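You operate a simulated robot arm through the tools that you are given. There is no shell and no other tool.

You run a simulated robot arm. Do the job below in one go: nothing can be reset, and whatever is moved stays where it is left.

Task
Close down the long table: cover the glaze, wipe the smear, lock the press plate, pad in the drawer.
Fine: shut the drawer. Where these are worked on the way, their far stop is far enough and under half their travel is too little: drawer of the long table. What is to be rubbed or washed off counts as gone when no trace of it is left.

The check looks at the end state, three seconds after you hand in, the way a careful person would. Anything else that was tipped, shoved, dropped, spilled or broken makes it a failure. Lids that push on must go on centred and level and be pressed home; caps that screw on are set level and turned clockwise until they are tight.

Robot
A 7-joint arm with a three-finger gripper, fixed in place. Base frame: the origin is at the foot of the arm, x ahead of it, y to its left, z up; the work surface is at about z = 830. Readings come in mm, degrees, newtons and seconds.
Its first joint turns from -166.0 to 166.0 degrees. Payload 2.69 kg.
The TCP is the grasp point between the finger pads, 30 mm short of the fingertips. In the tool frame z runs along the fingers and y along their closing line. Largest opening 128 mm; the body of the gripper starts 117 mm behind the TCP.
Orientation is told as [roll, pitch, yaw] about the base's x, y, z axes, in that order, counted from this pose: with the fingers straight down and closing along the base's y, the tool's x points along the base's -x, its y along +y and its z along -z.

Tools
- The arm moves only by the tool jog_arm. Its argument "targets" is a list of rows, each an object (a shift or turn left out is 0, a gripper value left out holds the last) with "slide": the shift along the base's x, y, z in units of 30 mm (1.0 is 30 mm), a list of three; "rotation": the turn, a rotation vector about the base's x, y, z in units of 8 degrees (1.0 is 8 degrees), a list of three; "gripper": the opening in per cent of the stroke, from 0 (shut) to 100 (fully open). In form: [{"slide": [x, y, z], "rotation": [wx, wy, wz], "gripper": gripper}, ...]. A call has 1 to 20 rows; each row shifts and turns the commanded pose from where the row before left it. A call with a number of a shift or a turn outside -1 to 1 is refused whole. Rows are played at 5 a second. More than 50 mm and 8.6 degrees between two rows, or a gripper value outside its range, and nothing of the call is played. A pose out of reach is approached as far as the arm can. The call stops where the force on the tool passes 70 N (or 10 N more than at its start, if that is more) or the arm is blocked; 0.2 s more then pass. Each finger halts on what it meets, pressing with about 43 N; the grip force reading is that of the motor and also rises with nothing between the fingers. The clock runs only during rows and for 0.2 s after the last one: add rows that do not move to give the fingers time. The reply holds the time, the measured pose of the TCP, the force on the tool along the base axes, the opening and the grip force, in the units named above and with some noise, with the torque about the TCP (base axes, N m) and any sound that the robot's microphone picked up.
- Cameras (640 x 400 px; columns grow to the right, rows downward): "scene" is fixed at [50.8, -648.9, 1568.7]; the picture's right is [0.92, -0.38, 0.00], its down [-0.20, -0.48, -0.86] and it looks along [0.33, 0.79, -0.52] (base axes); focal length 326 px, centre (320, 200). "wrist" rides on the gripper at [58, 54, -131] in the tool frame; the picture's right is [-0.68, 0.74, 0.00], its down [-0.62, -0.57, -0.55] and it looks along [-0.40, -0.37, 0.84] (tool axes); focal length 234 px, centre (320, 200). There is no depth. A picture from a camera that has moved, and an enlarged one, comes with that camera's place and axes in the base frame and with its lens.
- snapshot(camera): a new picture of that camera. No time passes.
- move_column(by): slides the trunk up (or, below 0, down) by that many mm; the arm rides with it, the base frame stays. It gives what a move gives, with no picture.
- zoom(camera, box): a new picture of the part [left, top, right, bottom] of that camera's present view, enlarged. No time passes.
- hand_in(): hands the job in; it is judged then, once.

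Nothing tells you positions but the pictures and the camera data. Unless the task says otherwise, let go and move clear before handing in.

The tools are called as name(argument=value, ...) on one line, values as JSON. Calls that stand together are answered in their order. jog_arm: Moves the arm, as the interface text tells. Its arguments: {"type":"object","properties":{"targets":{"type":"array"}},"required":["targets"]} The other tools are called the same way: move_column (by) slides the trunk up or down; snapshot (camera) takes a picture; zoom (camera, box) takes an enlarged picture of a part of a camera's view; hand_in () hands the job in.

At the start:

```text
time: 0.0
eef_pos: [469.7, 516.9, 1224.3]
tcp_rot: [-0.1, 0.1, 0.0]
contact_force: [0.2, 0.7, 0.0]
ft_torque: [0.0, 0.0, 0.02]
opening: 127.8
gripper_force: 0.0
trunk travel left (down, up): [-150.0, 200.0]
```

scene: 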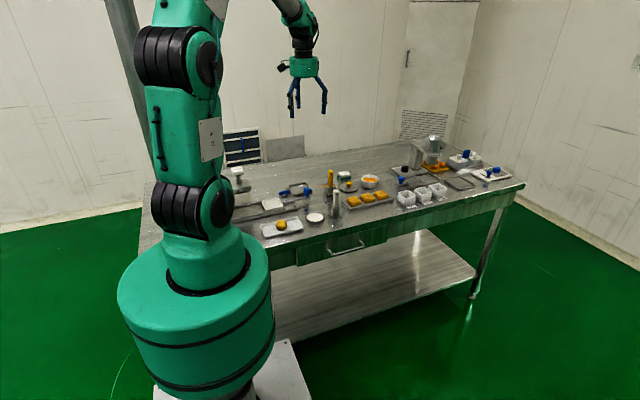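
wrist: 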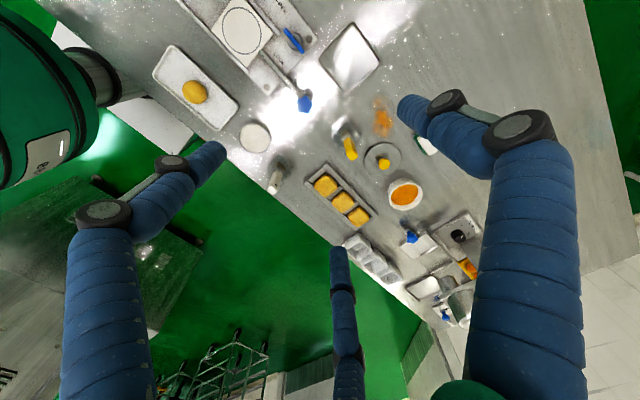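

I see a long table with many items: a tray, a press plate, a bowl of orange glaze, a lid, an orange smear and a drawer. I'll zoom in on them before moving.

zoom(camera="scene", box=[220, 150, 380, 250])

zoom(camera="scene", box=[360, 120, 530, 226])

zoom(camera="wrist", box=[140, 0, 400, 162])

zoom(camera="wrist", box=[240, 70, 500, 232])

zoom(camera="wrist", box=[330, 180, 520, 330])

```text
4.00 times, centred on (300, 200) of scene
camera zoom: at [50.8, -648.9, 1568.7], right [0.92, -0.38, 0.0], down [-0.2, -0.48, -0.86], along [0.33, 0.79, -0.52], focal length 1304 px, centre (400, 200)
```

zoom: 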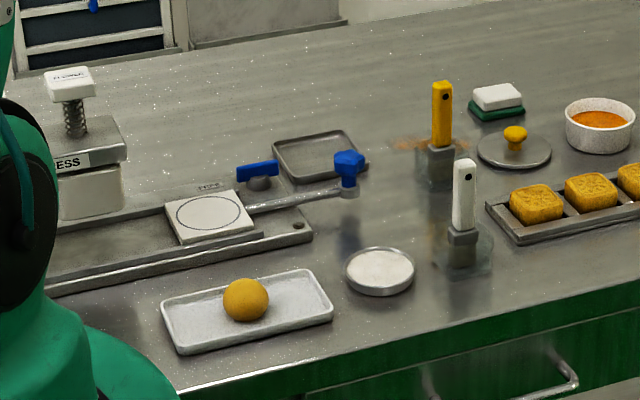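

```text
3.76 times, centred on (445, 173) of scene
camera zoom: at [50.8, -648.9, 1568.7], right [0.92, -0.38, 0.0], down [-0.2, -0.48, -0.86], along [0.33, 0.79, -0.52], focal length 1227 px, centre (-151, 302)
```

zoom: 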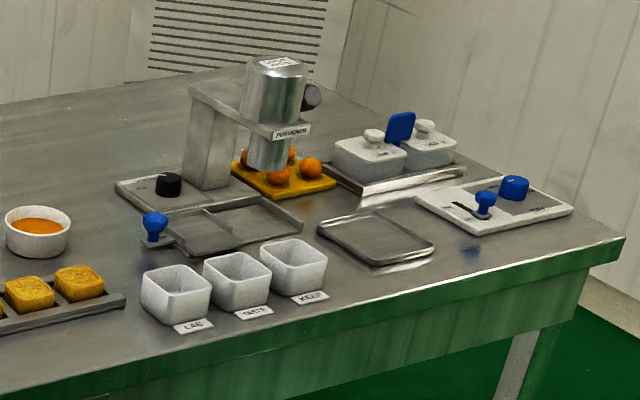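

```text
2.46 times, centred on (270, 81) of wrist
camera zoom: at [411.2, 571.2, 1355.1], right [0.68, 0.74, 0.0], down [0.62, -0.57, 0.55], along [0.4, -0.37, -0.84], focal length 576 px, centre (443, 493)
```

zoom: 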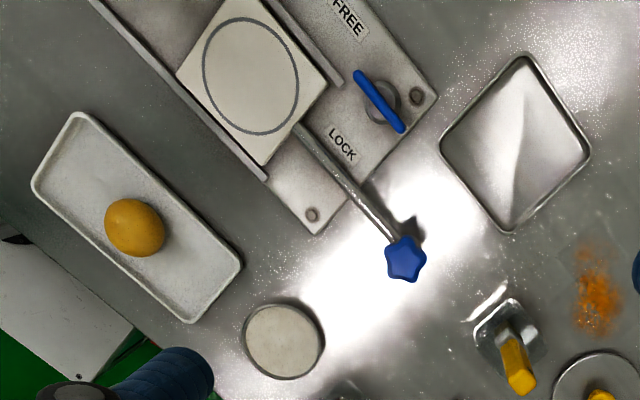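

```text
2.46 times, centred on (370, 151) of wrist
camera zoom: at [411.2, 571.2, 1355.1], right [0.68, 0.74, 0.0], down [0.62, -0.57, 0.55], along [0.4, -0.37, -0.84], focal length 576 px, centre (197, 321)
```

zoom: 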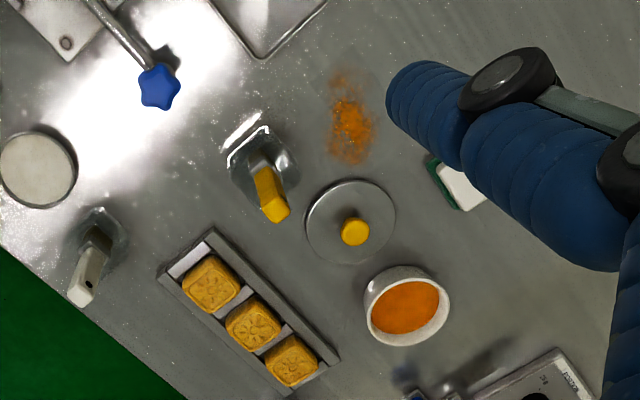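

```text
2.67 times, centred on (425, 255) of wrist
camera zoom: at [411.2, 571.2, 1355.1], right [0.68, 0.74, 0.0], down [0.62, -0.57, 0.55], along [0.4, -0.37, -0.84], focal length 624 px, centre (40, 53)
```

zoom: 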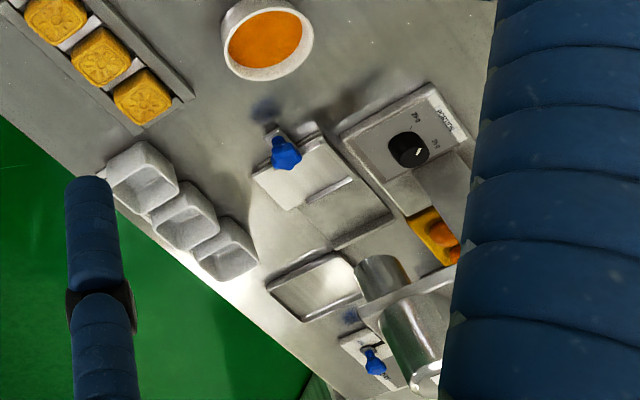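

The drawer front faces -y, at about x=525, y=215. I'll look at the gripper itself and at the drawer more closely.

zoom(camera="scene", box=[260, 30, 350, 130])

zoom(camera="scene", box=[280, 210, 420, 298])

zoom(camera="scene", box=[300, 160, 400, 222])

zoom(camera="scene", box=[230, 160, 330, 222])

```text
4.00 times, centred on (305, 80) of scene
camera zoom: at [50.8, -648.9, 1568.7], right [0.92, -0.38, 0.0], down [-0.2, -0.48, -0.86], along [0.33, 0.79, -0.52], focal length 1304 px, centre (380, 680)
```

zoom: 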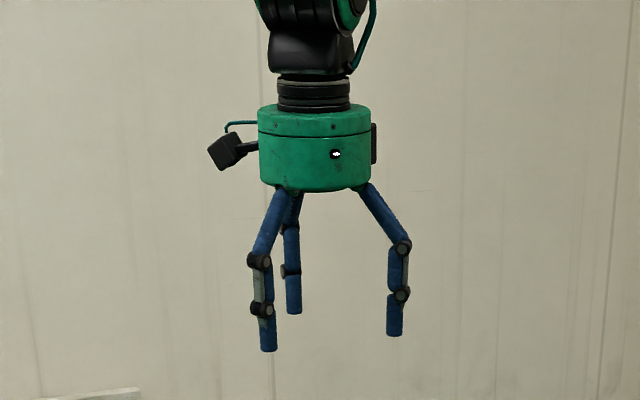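

```text
4.55 times, centred on (350, 254) of scene
camera zoom: at [50.8, -648.9, 1568.7], right [0.92, -0.38, 0.0], down [-0.2, -0.48, -0.86], along [0.33, 0.79, -0.52], focal length 1481 px, centre (184, -46)
```

zoom: 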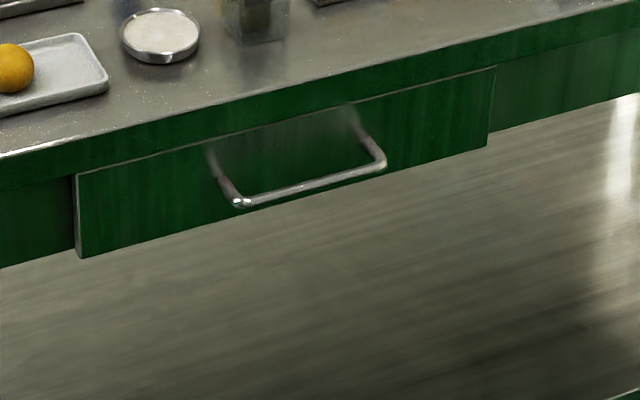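

```text
6.40 times, centred on (350, 191) of scene
camera zoom: at [50.8, -648.9, 1568.7], right [0.92, -0.38, 0.0], down [-0.2, -0.48, -0.86], along [0.33, 0.79, -0.52], focal length 2086 px, centre (128, 258)
```

zoom: 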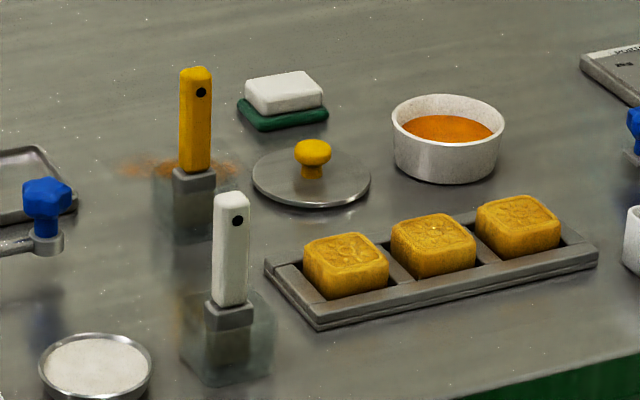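

```text
6.40 times, centred on (280, 191) of scene
camera zoom: at [50.8, -648.9, 1568.7], right [0.92, -0.38, 0.0], down [-0.2, -0.48, -0.86], along [0.33, 0.79, -0.52], focal length 2086 px, centre (576, 258)
```

zoom: 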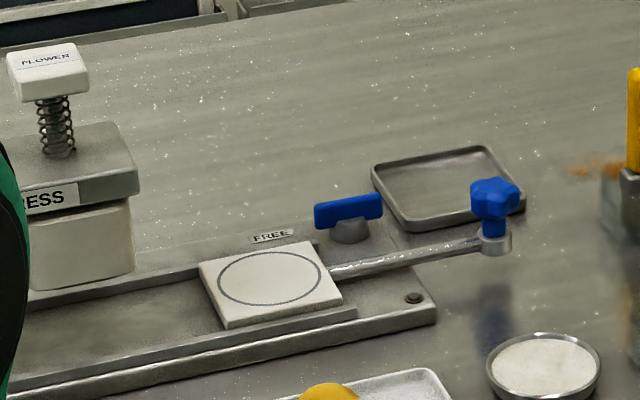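

The hand appears to have three fingers, so I'll test how it closes while still clear of everything.

jog_arm(targets=[{"gripper": 0}, {}, {}, {}, {}])

zoom(camera="scene", box=[260, 30, 350, 130])

snapshot(camera="wrist")

```text
time: 1.2
eef_pos: [468.9, 516.0, 1224.5]
tcp_rot: [-0.1, 0.0, 0.0]
contact_force: [0.0, -0.4, -0.1]
ft_torque: [0.01, 0.01, -0.02]
opening: 2.0
gripper_force: 31.7
trunk travel left (down, up): [-150.0, 200.0]
```

```text
4.00 times, centred on (305, 80) of scene
camera zoom: at [50.8, -648.9, 1568.7], right [0.92, -0.38, 0.0], down [-0.2, -0.48, -0.86], along [0.33, 0.79, -0.52], focal length 1304 px, centre (380, 680)
```

zoom: 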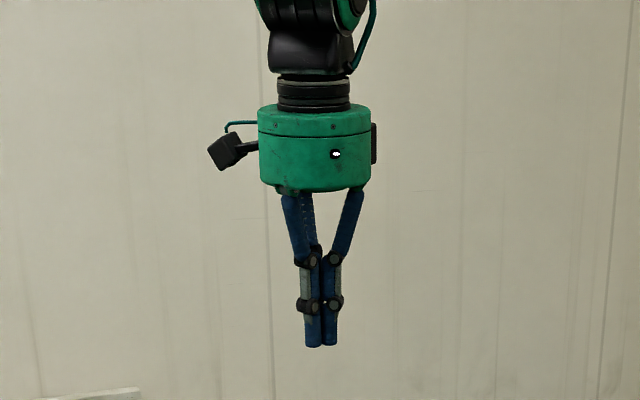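

```text
taken
camera wrist: at [411.2, 571.2, 1355.1], right [0.68, 0.74, 0.0], down [0.62, -0.57, 0.55], along [0.4, -0.37, -0.84], focal length 234 px, centre (320, 200)
```

wrist: 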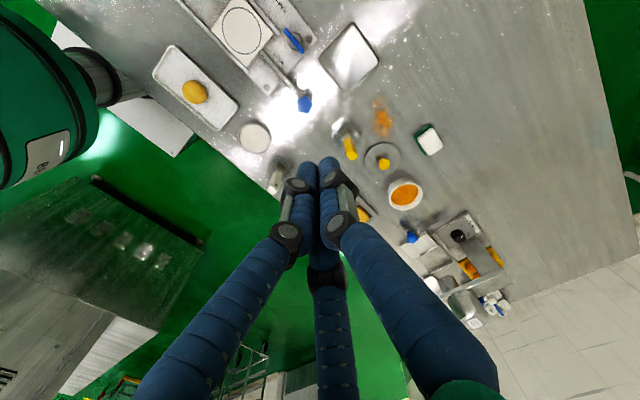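

The hand closes concentrically, with one visible finger on tool +y and two spread on the -y side. Next I'll lower the wrist camera for a closer look at the smear, lid, pad and bowl.

jog_arm(targets=[{"slide": [0.446, 0.512, -0.85]}, {"slide": [0.446, 0.512, -0.85]}, {"slide": [0.446, 0.512, -0.85]}, {"slide": [0.446, 0.512, -0.85]}, {"slide": [0.446, 0.512, -0.85]}, {"slide": [0.446, 0.512, -0.85]}, {"slide": [0.446, 0.512, -0.85]}, {"slide": [0.446, 0.512, -0.85]}, {}, {}])

snapshot(camera="wrist")

snapshot(camera="scene")

```text
time: 3.4
eef_pos: [575.3, 637.5, 1020.7]
tcp_rot: [0.0, 0.0, 0.0]
contact_force: [0.0, 1.0, 0.1]
ft_torque: [0.02, 0.0, 0.03]
opening: 2.1
gripper_force: 31.1
trunk travel left (down, up): [-150.0, 200.0]
```

```text
taken
camera wrist: at [516.2, 693.4, 1151.8], right [0.68, 0.74, 0.0], down [0.62, -0.57, 0.55], along [0.4, -0.37, -0.84], focal length 234 px, centre (320, 200)
```

wrist: 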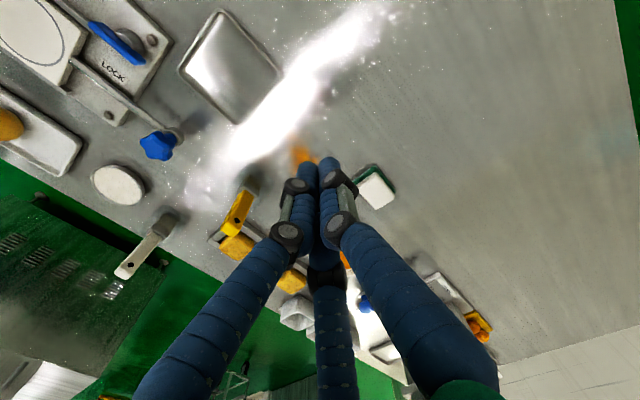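

```text
taken
```

scene: 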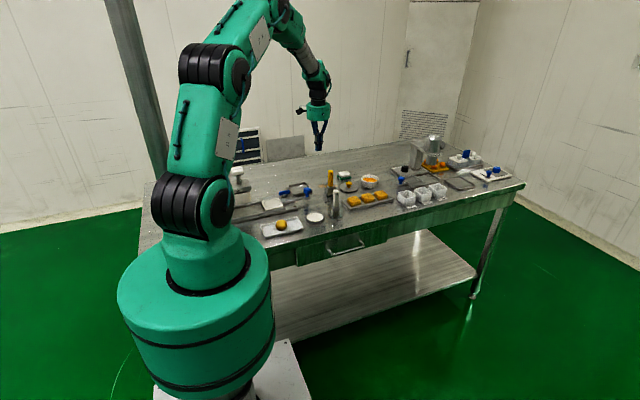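

The fingers hide the area below the hand, so I'll put the camera right above the smear, lid and pad area.

jog_arm(targets=[{"slide": [0, 0, 0.8]}, {"slide": [0.833, -0.813, 0.2]}, {"slide": [0.833, -0.813, 0.2]}, {"slide": [0.833, -0.813, 0.2]}, {"slide": [0.833, -0.813, 0.2]}, {"slide": [0.833, -0.813, 0.2]}, {}, {}])

snapshot(camera="wrist")

zoom(camera="wrist", box=[220, 0, 460, 150])

```text
time: 5.2
eef_pos: [705.0, 519.9, 1074.0]
tcp_rot: [0.0, 0.0, 0.0]
contact_force: [0.5, 0.6, 0.3]
ft_torque: [0.01, -0.02, 0.02]
opening: 1.9
gripper_force: 31.8
trunk travel left (down, up): [-150.0, 200.0]
```

```text
taken
camera wrist: at [646.7, 574.8, 1204.6], right [0.68, 0.74, 0.0], down [0.62, -0.57, 0.55], along [0.4, -0.37, -0.84], focal length 234 px, centre (320, 200)
```

wrist: 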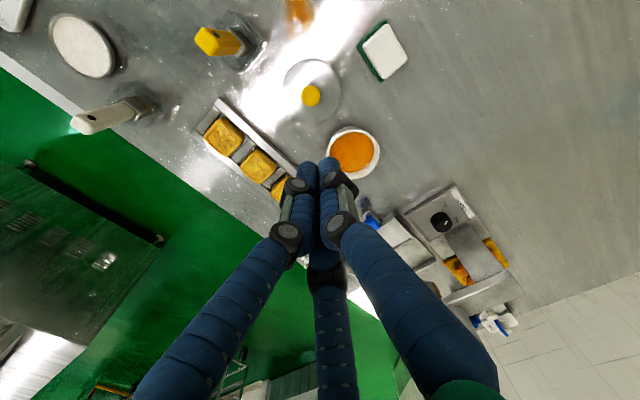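

```text
2.67 times, centred on (340, 75) of wrist
camera zoom: at [646.7, 574.8, 1204.6], right [0.68, 0.74, 0.0], down [0.62, -0.57, 0.55], along [0.4, -0.37, -0.84], focal length 624 px, centre (267, 533)
```

zoom: 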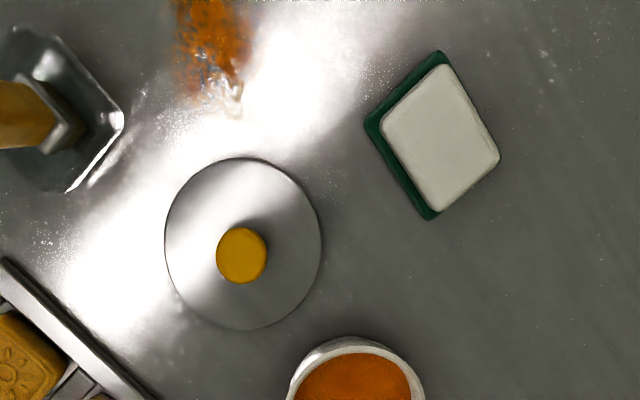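

I now have estimates: lid about (676, 530), pad about (706, 632), bowl about (776, 522), smear about x 555–635, y 555–605. Next I'll look at the lock lever from above.

jog_arm(targets=[{"slide": [-0.93, -0.1, 0]}, {"slide": [-0.93, -0.1, 0]}, {"slide": [-0.93, -0.1, 0]}, {"slide": [-0.93, -0.1, 0]}, {"slide": [-0.93, -0.1, 0]}, {"slide": [-0.93, -0.1, 0]}, {"slide": [-0.93, -0.1, 0]}, {"slide": [-0.93, -0.1, 0]}, {"slide": [-0.93, -0.1, 0]}, {"slide": [-0.93, -0.1, 0]}, {}, {}])

snapshot(camera="wrist")

zoom(camera="wrist", box=[200, 0, 440, 150])

```text
time: 7.8
eef_pos: [421.0, 485.8, 1075.3]
tcp_rot: [0.0, 0.1, -0.1]
contact_force: [0.2, -0.3, -0.1]
ft_torque: [0.04, -0.01, 0.0]
opening: 2.2
gripper_force: 31.6
trunk travel left (down, up): [-150.0, 200.0]
```

```text
taken
camera wrist: at [363.0, 541.6, 1206.1], right [0.68, 0.74, 0.0], down [0.62, -0.57, 0.55], along [0.4, -0.37, -0.84], focal length 234 px, centre (320, 200)
```

wrist: 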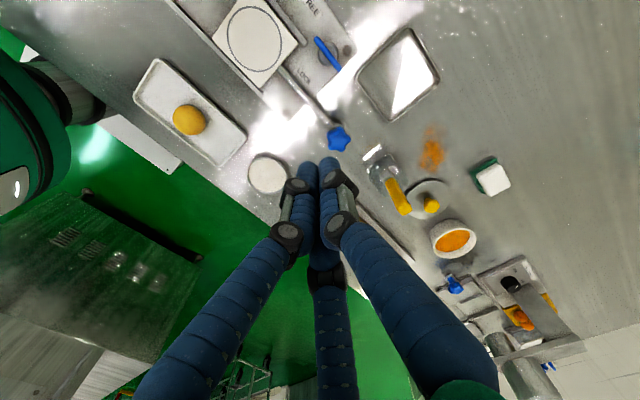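

```text
2.67 times, centred on (320, 75) of wrist
camera zoom: at [363.0, 541.6, 1206.1], right [0.68, 0.74, 0.0], down [0.62, -0.57, 0.55], along [0.4, -0.37, -0.84], focal length 624 px, centre (320, 533)
```

zoom: 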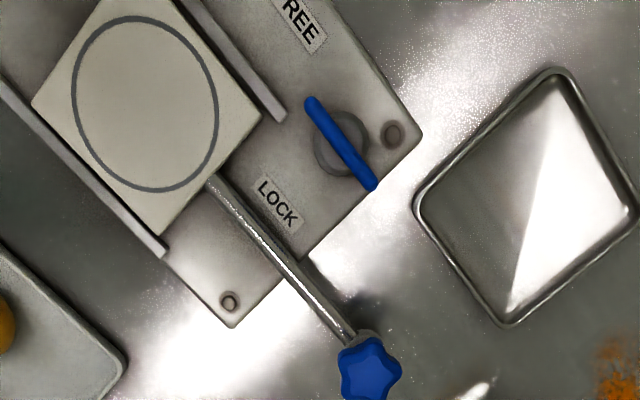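

The lock knob's bar lies along x, in the FREE position, with its pivot about (374.5, 544). LOCK means pointing toward -y, a turn of +90° about z. I'll check heights with tighter zooms.

zoom(camera="scene", box=[262, 175, 310, 205])

zoom(camera="scene", box=[332, 166, 382, 197])

zoom(camera="wrist", box=[360, 120, 520, 270])

```text
13.33 times, centred on (286, 190) of scene
camera zoom: at [50.8, -648.9, 1568.7], right [0.92, -0.38, 0.0], down [-0.2, -0.48, -0.86], along [0.33, 0.79, -0.52], focal length 4345 px, centre (773, 333)
```

zoom: 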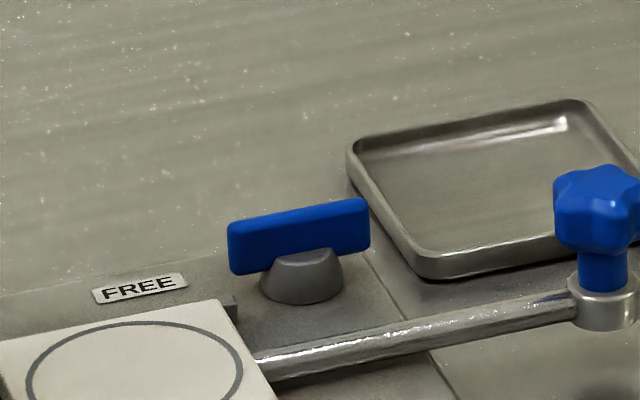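

```text
12.80 times, centred on (357, 182) of scene
camera zoom: at [50.8, -648.9, 1568.7], right [0.92, -0.38, 0.0], down [-0.2, -0.48, -0.86], along [0.33, 0.79, -0.52], focal length 4171 px, centre (-154, 437)
```

zoom: 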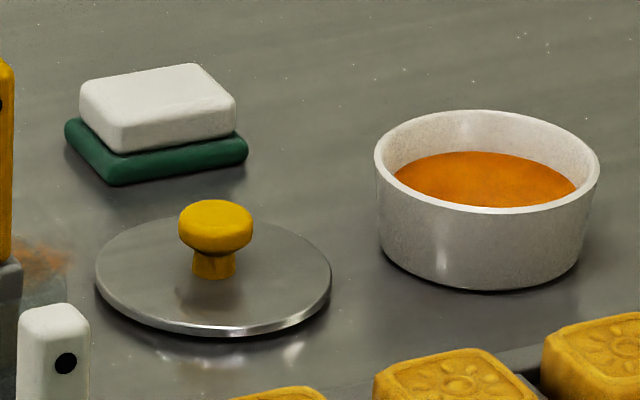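

```text
2.67 times, centred on (440, 195) of wrist
camera zoom: at [363.0, 541.6, 1206.1], right [0.68, 0.74, 0.0], down [0.62, -0.57, 0.55], along [0.4, -0.37, -0.84], focal length 624 px, centre (0, 213)
```

zoom: 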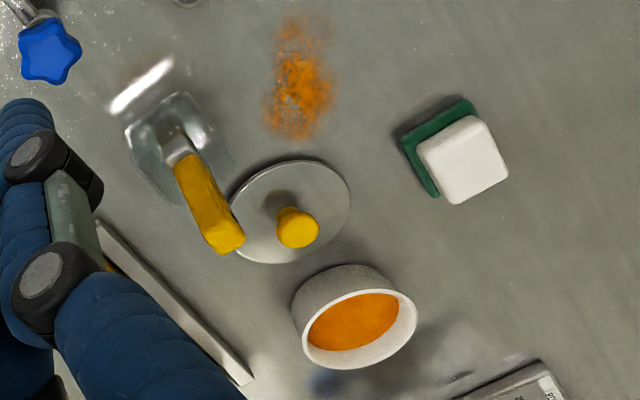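

Bar top is about z 868 and bottom about 850, so I'll grip with the TCP near z 882. I'm moving over the knob with a small opening and stopping just above it to check.

jog_arm(targets=[{"slide": [-0.775, 0.977, 0], "gripper": 30}, {"slide": [-0.775, 0.977, 0]}, {"slide": [0, 0, -1]}, {"slide": [0, 0, -1]}, {"slide": [0, 0, -1]}, {"slide": [0, 0, -1]}, {"slide": [0, 0, -1]}, {}, {}])

snapshot(camera="wrist")

zoom(camera="scene", box=[250, 140, 330, 210])

```text
time: 9.8
eef_pos: [377.1, 546.6, 924.9]
tcp_rot: [-0.1, -0.1, 0.1]
contact_force: [0.0, 0.2, -0.6]
ft_torque: [0.0, -0.04, 0.01]
opening: 38.3
gripper_force: 0.1
trunk travel left (down, up): [-150.0, 200.0]
```

```text
taken
camera wrist: at [319.7, 602.4, 1056.3], right [0.68, 0.74, 0.0], down [0.62, -0.57, 0.55], along [0.4, -0.37, -0.84], focal length 234 px, centre (320, 200)
```

wrist: 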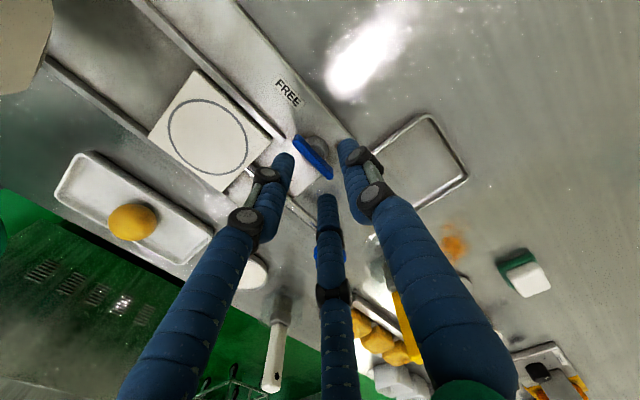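

```text
5.71 times, centred on (290, 175) of scene
camera zoom: at [50.8, -648.9, 1568.7], right [0.92, -0.38, 0.0], down [-0.2, -0.48, -0.86], along [0.33, 0.79, -0.52], focal length 1862 px, centre (491, 343)
```

zoom: 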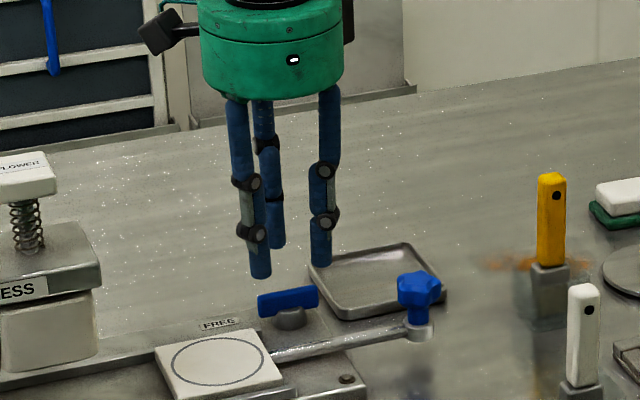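

The bar's centre comes out at (374.5, 544) again. I'll shift slightly, lower to about z 882 and close on the bar.

jog_arm(targets=[{"slide": [-0.067, -0.08, -0.7]}, {"slide": [0, 0, -0.4]}, {"slide": [0, 0, -0.3]}, {}, {"gripper": 0}, {}, {}, {}])

snapshot(camera="wrist")

zoom(camera="scene", box=[260, 150, 320, 206])

```text
time: 11.6
eef_pos: [374.4, 541.5, 881.1]
tcp_rot: [-0.1, 0.1, 0.0]
contact_force: [14.0, -22.7, -5.1]
ft_torque: [-0.7, -0.65, -0.02]
opening: 25.8
gripper_force: 45.4
trunk travel left (down, up): [-150.0, 200.0]
```

```text
taken
camera wrist: at [316.2, 596.4, 1013.0], right [0.68, 0.74, 0.0], down [0.62, -0.56, 0.55], along [0.4, -0.37, -0.84], focal length 234 px, centre (320, 200)
```

wrist: 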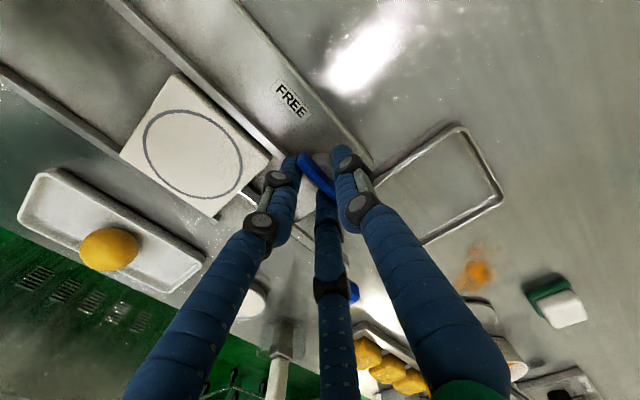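

```text
7.14 times, centred on (290, 178) of scene
camera zoom: at [50.8, -648.9, 1568.7], right [0.92, -0.38, 0.0], down [-0.2, -0.48, -0.86], along [0.33, 0.79, -0.52], focal length 2328 px, centre (534, 357)
```

zoom: 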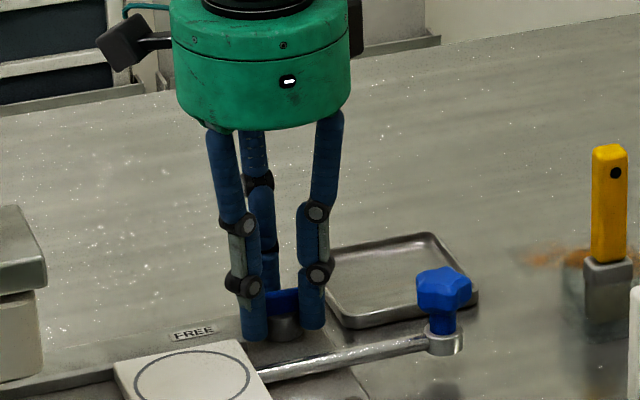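

The hand really grips with three fingers: the two front ones touch the bar, giving a net -y push. I'll shift about 3.5 mm in -y so the thumb also meets the bar, then check forces.

jog_arm(targets=[{"gripper": 30}, {"slide": [0, -0.12, 0]}, {}, {"gripper": 0}, {}, {}, {}])

zoom(camera="wrist", box=[260, 110, 390, 220])

```text
time: 13.2
eef_pos: [375.0, 539.7, 883.4]
tcp_rot: [0.1, -0.1, 0.0]
contact_force: [6.4, 11.0, 0.8]
ft_torque: [0.22, -0.32, 0.02]
opening: 25.7
gripper_force: 44.6
trunk travel left (down, up): [-150.0, 200.0]
```

```text
3.64 times, centred on (325, 165) of wrist
camera zoom: at [316.0, 595.9, 1014.4], right [0.68, 0.74, 0.0], down [0.62, -0.57, 0.55], along [0.4, -0.37, -0.84], focal length 852 px, centre (302, 327)
```

zoom: 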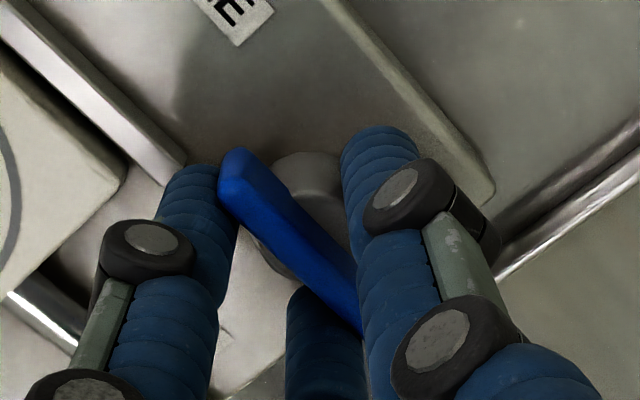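

The opening stopped at 25.7 mm both times, so the tips may be on the hub below the bar. I'll open, rise 7 mm and close again.

jog_arm(targets=[{"gripper": 30}, {}, {"slide": [0, 0, 0.23]}, {}, {"gripper": 0}, {}, {}, {}])

zoom(camera="wrist", box=[260, 110, 390, 220])

zoom(camera="scene", box=[272, 176, 312, 206])

```text
time: 15.0
eef_pos: [374.8, 538.9, 889.3]
tcp_rot: [0.0, 0.1, 0.0]
contact_force: [2.2, -21.7, -1.4]
ft_torque: [-0.42, -0.07, -0.06]
opening: 14.0
gripper_force: 40.3
trunk travel left (down, up): [-150.0, 200.0]
```

```text
3.64 times, centred on (325, 165) of wrist
camera zoom: at [315.6, 593.5, 1021.3], right [0.68, 0.74, 0.0], down [0.62, -0.56, 0.55], along [0.4, -0.37, -0.84], focal length 852 px, centre (302, 327)
```

zoom: 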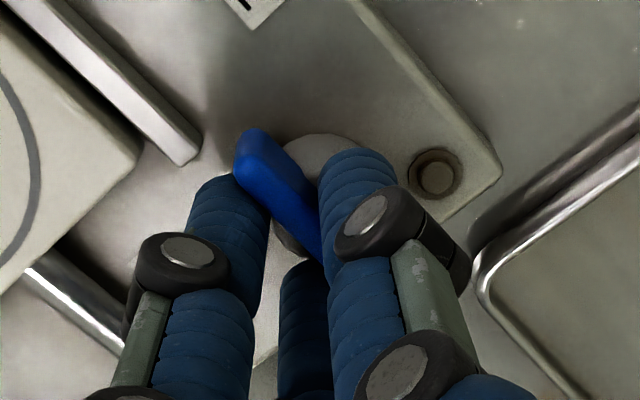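

```text
13.33 times, centred on (292, 191) of scene
camera zoom: at [50.8, -648.9, 1568.7], right [0.92, -0.38, 0.0], down [-0.2, -0.48, -0.86], along [0.33, 0.79, -0.52], focal length 4345 px, centre (693, 320)
```

zoom: 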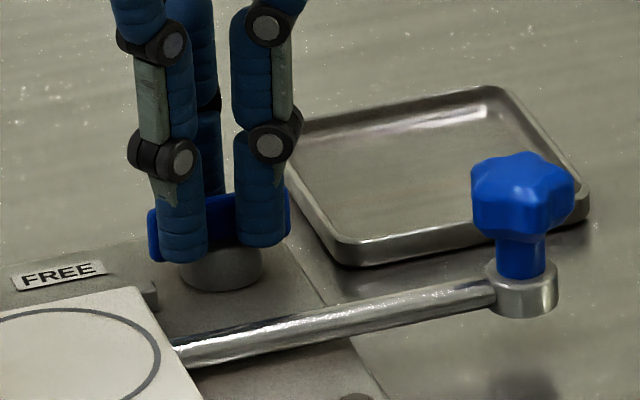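

The bar is now gripped (14 mm opening), so I'll turn it counter-clockwise in steps, arcing about the pivot.

jog_arm(targets=[{"slide": [0.017, 0.002, 0], "rotation": [0, 0, 1]}, {"slide": [0.016, 0.004, 0], "rotation": [0, 0, 1]}, {"slide": [0.015, 0.006, 0], "rotation": [0, 0, 1]}, {"slide": [0.014, 0.009, 0], "rotation": [0, 0, 1]}, {"slide": [0.012, 0.011, 0], "rotation": [0, 0, 1]}, {}, {}])

zoom(camera="scene", box=[272, 176, 312, 206])

```text
time: 15.9
eef_pos: [375.5, 533.6, 891.8]
tcp_rot: [-0.2, 0.5, 26.3]
contact_force: [-1.3, -32.0, 35.4]
ft_torque: [-0.25, 0.6, -3.01]
opening: 27.5
gripper_force: 45.0
trunk travel left (down, up): [-150.0, 200.0]
stopped in row 4: the force on the tool passed its limit at 74 N (the readings are from after the stop); the commanded pose is now the measured one
```

```text
13.33 times, centred on (292, 191) of scene
camera zoom: at [50.8, -648.9, 1568.7], right [0.92, -0.38, 0.0], down [-0.2, -0.48, -0.86], along [0.33, 0.79, -0.52], focal length 4345 px, centre (693, 320)
```

zoom: 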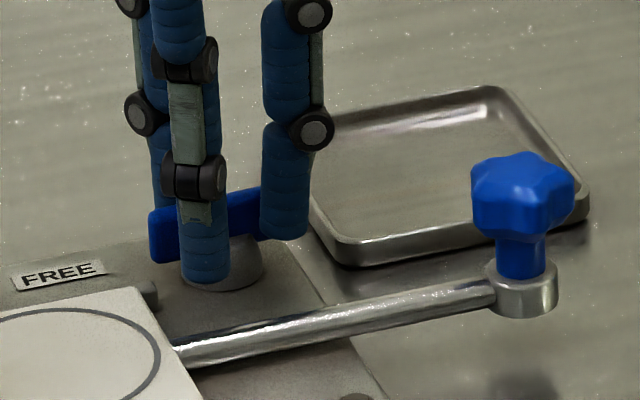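

The bar did not turn counter-clockwise; the hand slipped around it. I'll release, re-square on the bar and feel the clockwise direction gently.

jog_arm(targets=[{"gripper": 40}, {}, {"slide": [0, 0, 0.5]}, {"slide": [-0.03, 0.24, 0], "rotation": [0, 0, -1]}, {"rotation": [0, 0, -1]}, {"rotation": [0, 0, -1]}, {"rotation": [0, 0, -0.29]}, {}])

zoom(camera="wrist", box=[260, 110, 390, 220])

zoom(camera="scene", box=[272, 176, 312, 206])

```text
time: 17.7
eef_pos: [375.8, 542.1, 904.2]
tcp_rot: [-0.2, 0.3, 0.0]
contact_force: [-1.1, -0.5, -0.5]
ft_torque: [-0.02, -0.02, -0.02]
opening: 51.0
gripper_force: 0.0
trunk travel left (down, up): [-150.0, 200.0]
```

```text
3.64 times, centred on (325, 165) of wrist
camera zoom: at [317.2, 598.6, 1034.9], right [0.67, 0.74, -0.01], down [0.62, -0.56, 0.55], along [0.4, -0.37, -0.84], focal length 852 px, centre (302, 327)
```

zoom: 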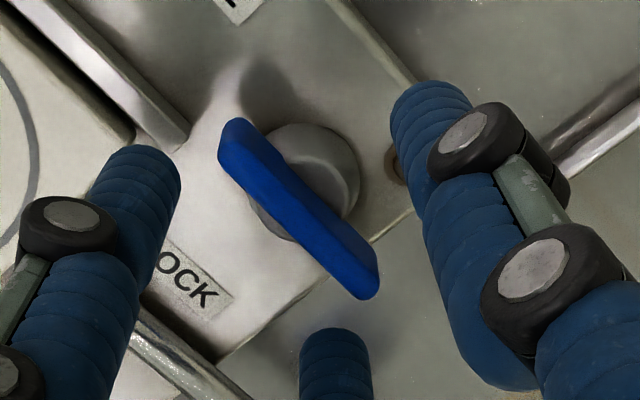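

```text
13.33 times, centred on (292, 191) of scene
camera zoom: at [50.8, -648.9, 1568.7], right [0.92, -0.38, 0.0], down [-0.2, -0.48, -0.86], along [0.33, 0.79, -0.52], focal length 4345 px, centre (693, 320)
```

zoom: 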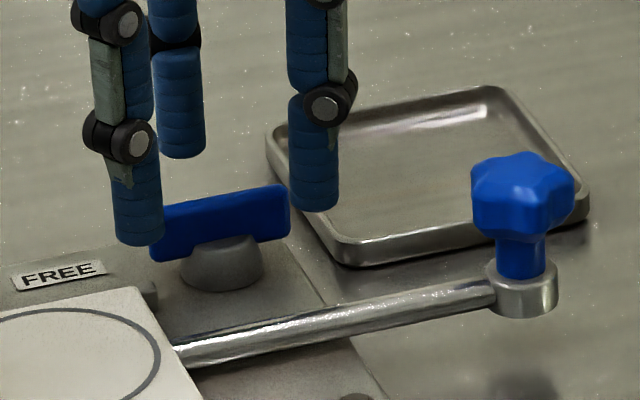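

The bar is still along x. I'll regrip and turn gently clockwise.

jog_arm(targets=[{"slide": [0, 0, -0.5]}, {}, {"gripper": 0}, {}, {}, {}, {"slide": [-0.017, 0.002, 0], "rotation": [0, 0, -1]}, {"slide": [-0.016, 0.004, 0], "rotation": [0, 0, -1]}, {}])

zoom(camera="scene", box=[272, 176, 312, 206])

```text
time: 19.7
eef_pos: [375.4, 541.2, 889.2]
tcp_rot: [-0.2, 0.4, -15.9]
contact_force: [9.3, -21.7, 8.3]
ft_torque: [-0.46, -0.63, -0.03]
opening: 25.8
gripper_force: 45.1
trunk travel left (down, up): [-150.0, 200.0]
```

```text
13.33 times, centred on (292, 191) of scene
camera zoom: at [50.8, -648.9, 1568.7], right [0.92, -0.38, 0.0], down [-0.2, -0.48, -0.86], along [0.33, 0.79, -0.52], focal length 4345 px, centre (693, 320)
```

zoom: 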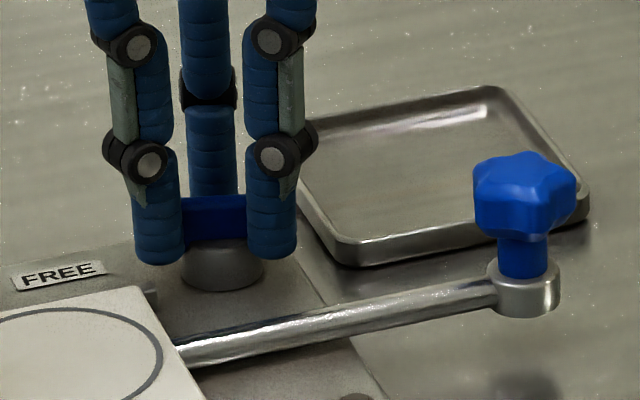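

zoom(camera="wrist", box=[230, 90, 390, 220])

snapshot(camera="wrist")

```text
3.08 times, centred on (310, 155) of wrist
camera zoom: at [334.3, 610.8, 1020.0], right [0.85, 0.52, -0.01], down [0.44, -0.71, 0.55], along [0.28, -0.47, -0.84], focal length 720 px, centre (351, 338)
```

zoom: 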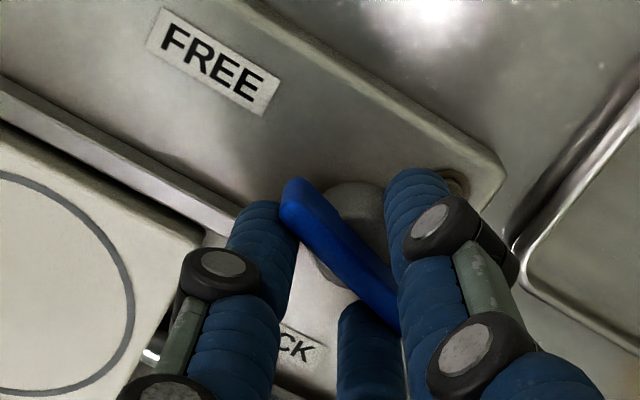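

```text
taken
camera wrist: at [334.3, 610.8, 1020.0], right [0.85, 0.52, -0.01], down [0.44, -0.71, 0.55], along [0.28, -0.47, -0.84], focal length 234 px, centre (320, 200)
```

wrist: 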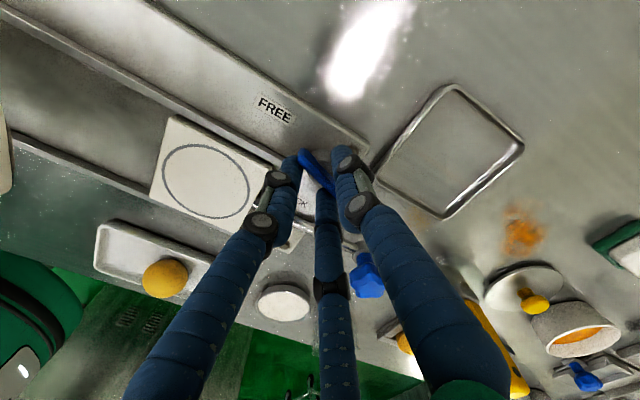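

The bar has turned about 20° clockwise with little resistance, so clockwise is the right way; its far end swings toward LOCK. I'll continue.

jog_arm(targets=[{"slide": [-0.016, 0.006, 0], "rotation": [0, 0, -1]}, {"slide": [-0.015, 0.008, 0], "rotation": [0, 0, -1]}, {"slide": [-0.013, 0.01, 0], "rotation": [0, 0, -1]}, {"slide": [-0.012, 0.011, 0], "rotation": [0, 0, -1]}, {}, {}])

zoom(camera="wrist", box=[230, 90, 390, 220])

zoom(camera="scene", box=[262, 176, 312, 206])

```text
time: 21.1
eef_pos: [373.8, 542.4, 889.2]
tcp_rot: [-0.3, 0.3, -48.0]
contact_force: [13.1, -10.1, 3.5]
ft_torque: [-1.7, -1.55, 0.02]
opening: 25.7
gripper_force: 44.9
trunk travel left (down, up): [-150.0, 200.0]
stopped in row 6: the force on the tool passed its limit at 71 N (the readings are from after the stop); the commanded pose is now the measured one
```

```text
3.08 times, centred on (310, 155) of wrist
camera zoom: at [376.5, 623.0, 1019.8], right [1.0, -0.01, -0.01], down [0.0, -0.84, 0.55], along [-0.01, -0.55, -0.84], focal length 720 px, centre (351, 338)
```

zoom: 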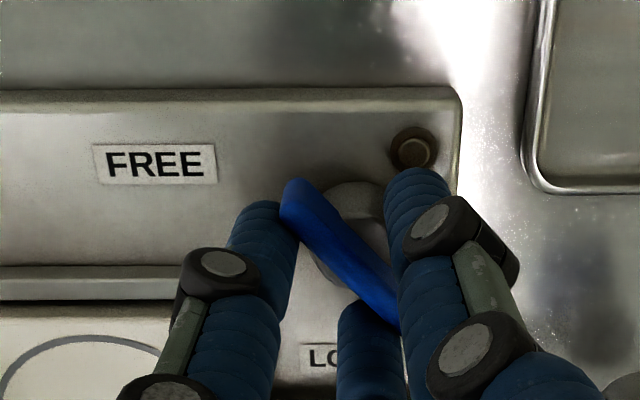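

```text
12.80 times, centred on (287, 191) of scene
camera zoom: at [50.8, -648.9, 1568.7], right [0.92, -0.38, 0.0], down [-0.2, -0.48, -0.86], along [0.33, 0.79, -0.52], focal length 4171 px, centre (742, 315)
```

zoom: 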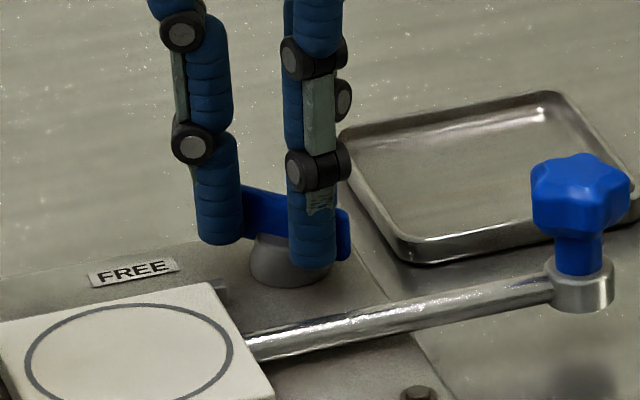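

Turning works: the bar is at about -50°. The fingers sit on the hub, so I'll centre the hand on the pivot and keep turning.

jog_arm(targets=[{"slide": [0.02, 0.05, 0]}, {"rotation": [0, 0, -1]}, {"rotation": [0, 0, -1]}, {}])

zoom(camera="wrist", box=[230, 90, 390, 220])

```text
time: 22.1
eef_pos: [374.6, 541.7, 888.4]
tcp_rot: [-0.3, 0.2, -64.0]
contact_force: [30.5, -44.6, 13.9]
ft_torque: [-1.99, -1.31, -0.04]
opening: 25.6
gripper_force: 45.4
trunk travel left (down, up): [-150.0, 200.0]
```

```text
3.08 times, centred on (310, 155) of wrist
camera zoom: at [398.6, 619.8, 1019.8], right [0.96, -0.29, -0.01], down [-0.23, -0.8, 0.55], along [-0.16, -0.52, -0.84], focal length 720 px, centre (351, 338)
```

zoom: 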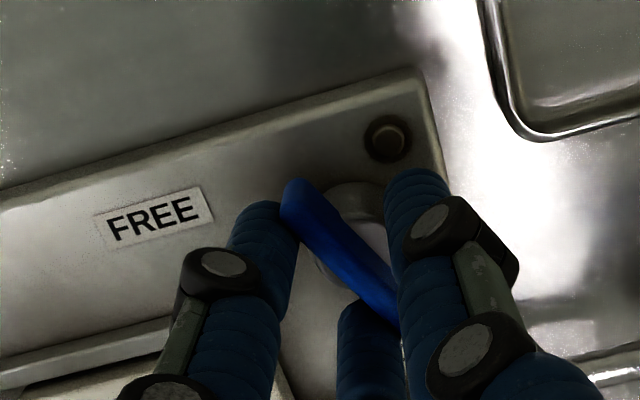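

The hand is being pushed +x/-y by the hub, so I'll ease that way and keep turning.

jog_arm(targets=[{"slide": [0.06, -0.09, 0]}, {}, {"rotation": [0, 0, -1]}, {}])

```text
time: 23.1
eef_pos: [374.7, 542.5, 890.4]
tcp_rot: [-0.2, 0.4, -72.0]
contact_force: [-4.7, -3.6, -2.8]
ft_torque: [1.14, 0.12, -0.02]
opening: 25.4
gripper_force: 45.8
trunk travel left (down, up): [-150.0, 200.0]
```

jog_arm(targets=[{"rotation": [0, 0, -1]}, {"rotation": [0, 0, -0.8]}, {}, {}])

zoom(camera="wrist", box=[230, 90, 390, 220])

zoom(camera="scene", box=[262, 176, 312, 206])

```text
time: 24.1
eef_pos: [375.1, 542.8, 887.7]
tcp_rot: [-0.2, 0.3, -86.4]
contact_force: [-14.5, 7.0, -6.5]
ft_torque: [0.55, 0.12, -0.07]
opening: 25.8
gripper_force: 45.1
trunk travel left (down, up): [-150.0, 200.0]
```

```text
3.08 times, centred on (310, 155) of wrist
camera zoom: at [425.8, 605.6, 1019.8], right [0.78, -0.63, -0.01], down [-0.52, -0.65, 0.55], along [-0.35, -0.42, -0.84], focal length 720 px, centre (351, 338)
```

zoom: 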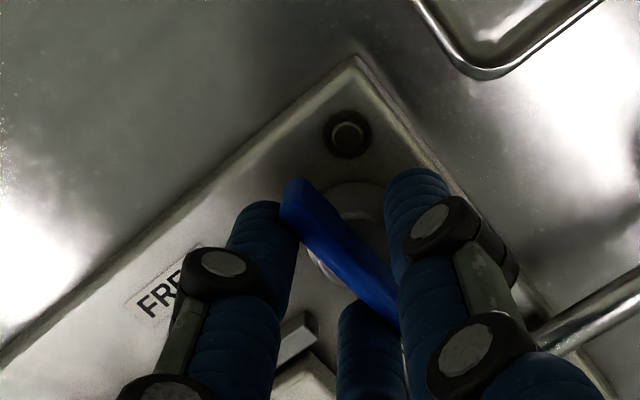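

```text
12.80 times, centred on (287, 191) of scene
camera zoom: at [50.8, -648.9, 1568.7], right [0.92, -0.38, 0.0], down [-0.2, -0.48, -0.86], along [0.33, 0.79, -0.52], focal length 4171 px, centre (742, 315)
```

zoom: 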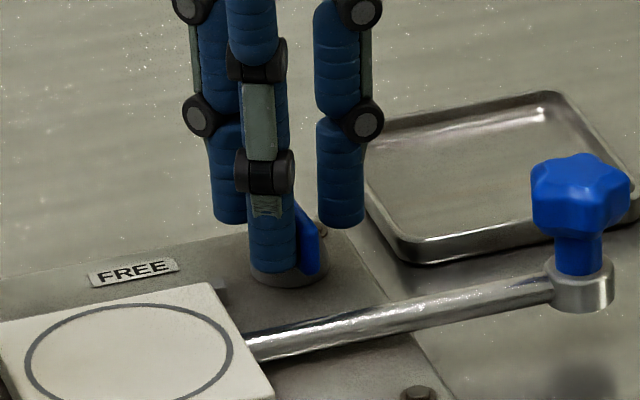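

The bar is close to the LOCK line. I'll turn a little more and watch for the stop.

jog_arm(targets=[{"rotation": [0, 0, -0.5]}, {"rotation": [0, 0, -0.4]}, {}])

zoom(camera="wrist", box=[230, 90, 390, 220])

```text
time: 24.9
eef_pos: [376.0, 542.1, 889.1]
tcp_rot: [-0.3, 0.2, -93.5]
contact_force: [-11.6, 0.7, -5.4]
ft_torque: [0.22, -0.04, 1.26]
opening: 26.6
gripper_force: 44.9
trunk travel left (down, up): [-150.0, 200.0]
```

```text
3.08 times, centred on (310, 155) of wrist
camera zoom: at [432.9, 598.4, 1019.8], right [0.69, -0.72, -0.01], down [-0.6, -0.58, 0.55], along [-0.4, -0.38, -0.84], focal length 720 px, centre (351, 338)
```

zoom: 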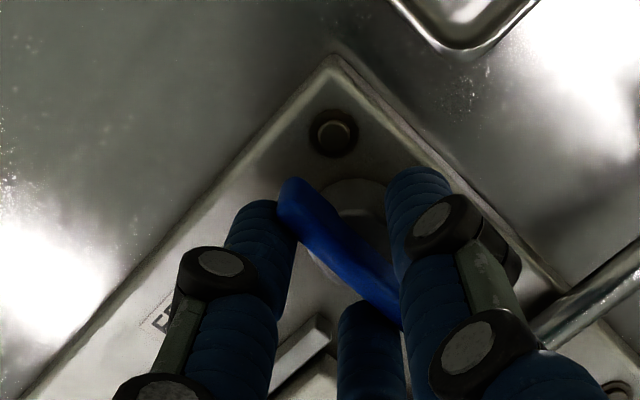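

A resisting torque of 1.26 N m appeared, so the stop is reached. I'll release, rise straight up and look.

jog_arm(targets=[{"gripper": 40}, {}, {"slide": [0, 0, 1]}, {"slide": [0, 0, 1]}, {"slide": [0, 0, 1]}, {"slide": [0, 0, 1]}, {"slide": [0, 0, 1]}, {"slide": [0, 0, 0.5]}, {}, {}])

zoom(camera="wrist", box=[200, 60, 440, 220])

zoom(camera="scene", box=[262, 176, 312, 206])

```text
time: 27.1
eef_pos: [375.3, 542.3, 1053.7]
tcp_rot: [-0.3, 0.3, -93.6]
contact_force: [0.1, -0.1, -0.7]
ft_torque: [0.02, 0.02, 0.02]
opening: 51.3
gripper_force: 0.1
trunk travel left (down, up): [-150.0, 200.0]
```

```text
2.50 times, centred on (320, 140) of wrist
camera zoom: at [432.2, 599.3, 1184.9], right [0.69, -0.72, -0.01], down [-0.6, -0.58, 0.55], along [-0.4, -0.38, -0.84], focal length 585 px, centre (320, 350)
```

zoom: 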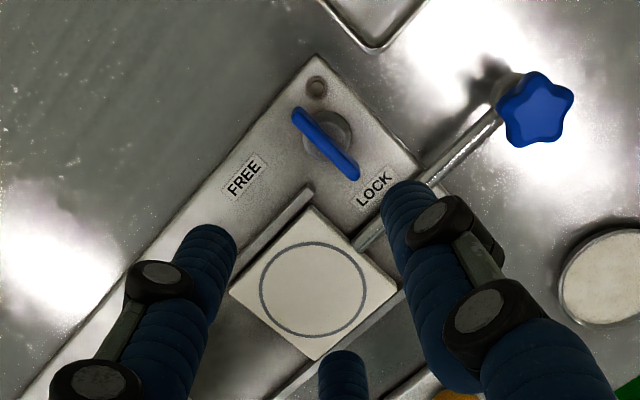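

```text
12.80 times, centred on (287, 191) of scene
camera zoom: at [50.8, -648.9, 1568.7], right [0.92, -0.38, 0.0], down [-0.2, -0.48, -0.86], along [0.33, 0.79, -0.52], focal length 4171 px, centre (742, 315)
```

zoom: 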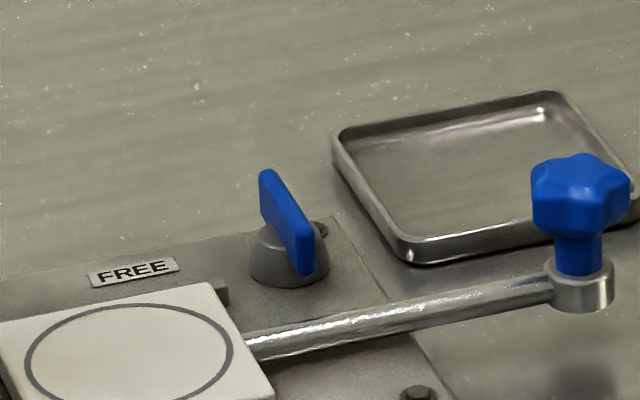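

The knob bar now points at LOCK. Next is the glaze lid: I'll put the camera above the bowl and lid for precise centres.

jog_arm(targets=[{"slide": [0.956, -0.214, 0], "gripper": 0}, {"slide": [0.956, -0.214, 0]}, {"slide": [0.956, -0.214, 0]}, {"slide": [0.956, -0.214, 0]}, {"slide": [0.956, -0.214, 0]}, {"slide": [0.956, -0.214, 0]}, {"slide": [0.956, -0.214, 0]}, {"slide": [0.956, -0.214, 0]}, {"slide": [0.956, -0.214, 0]}, {"slide": [0.956, -0.214, 0]}, {"slide": [0.956, -0.214, 0]}, {"slide": [0.956, -0.214, 0], "rotation": [0, 0, 0.45]}, {}, {}, {}, {}])

zoom(camera="wrist", box=[200, 0, 440, 150])

snapshot(camera="wrist")

```text
time: 30.5
eef_pos: [720.8, 467.0, 1054.1]
tcp_rot: [-0.3, 0.3, -89.9]
contact_force: [0.9, 1.2, 0.0]
ft_torque: [0.0, 0.04, -0.02]
opening: 2.3
gripper_force: 31.3
trunk travel left (down, up): [-150.0, 200.0]
```

```text
2.67 times, centred on (320, 75) of wrist
camera zoom: at [774.9, 526.3, 1184.9], right [0.74, -0.68, -0.01], down [-0.56, -0.62, 0.55], along [-0.37, -0.4, -0.84], focal length 624 px, centre (320, 533)
```

zoom: 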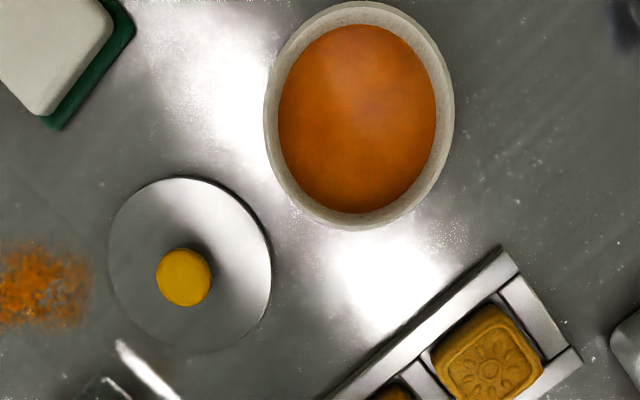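

```text
taken
camera wrist: at [774.9, 526.3, 1184.9], right [0.74, -0.68, -0.01], down [-0.56, -0.62, 0.55], along [-0.37, -0.4, -0.84], focal length 234 px, centre (320, 200)
```

wrist: 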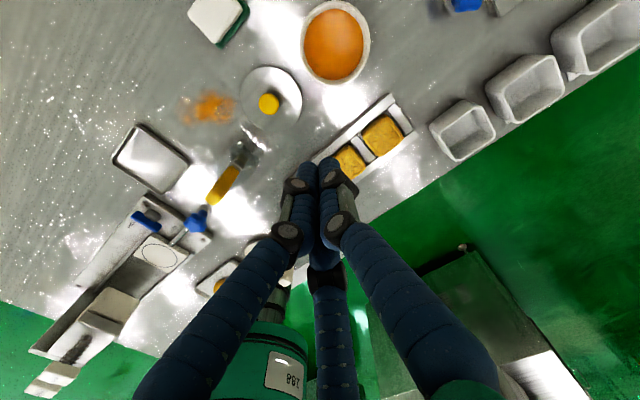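

I'll remove the slight hand tilt and take the measuring picture again.

jog_arm(targets=[{"rotation": [-0.0375, -0.0375, 0]}, {}, {}, {}])

zoom(camera="wrist", box=[200, 0, 440, 150])

```text
time: 31.5
eef_pos: [721.1, 466.6, 1053.9]
tcp_rot: [0.0, 0.0, -90.0]
contact_force: [-0.3, -0.2, -0.5]
ft_torque: [0.0, 0.01, 0.01]
opening: 1.9
gripper_force: 32.1
trunk travel left (down, up): [-150.0, 200.0]
```

```text
2.67 times, centred on (320, 75) of wrist
camera zoom: at [774.0, 526.4, 1184.5], right [0.74, -0.68, 0.0], down [-0.57, -0.62, 0.55], along [-0.37, -0.4, -0.84], focal length 624 px, centre (320, 533)
```

zoom: 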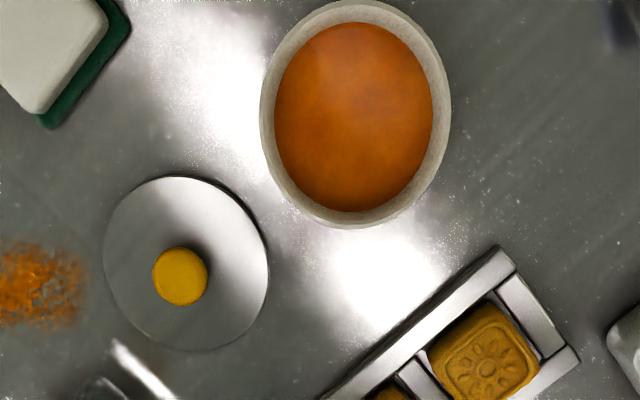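

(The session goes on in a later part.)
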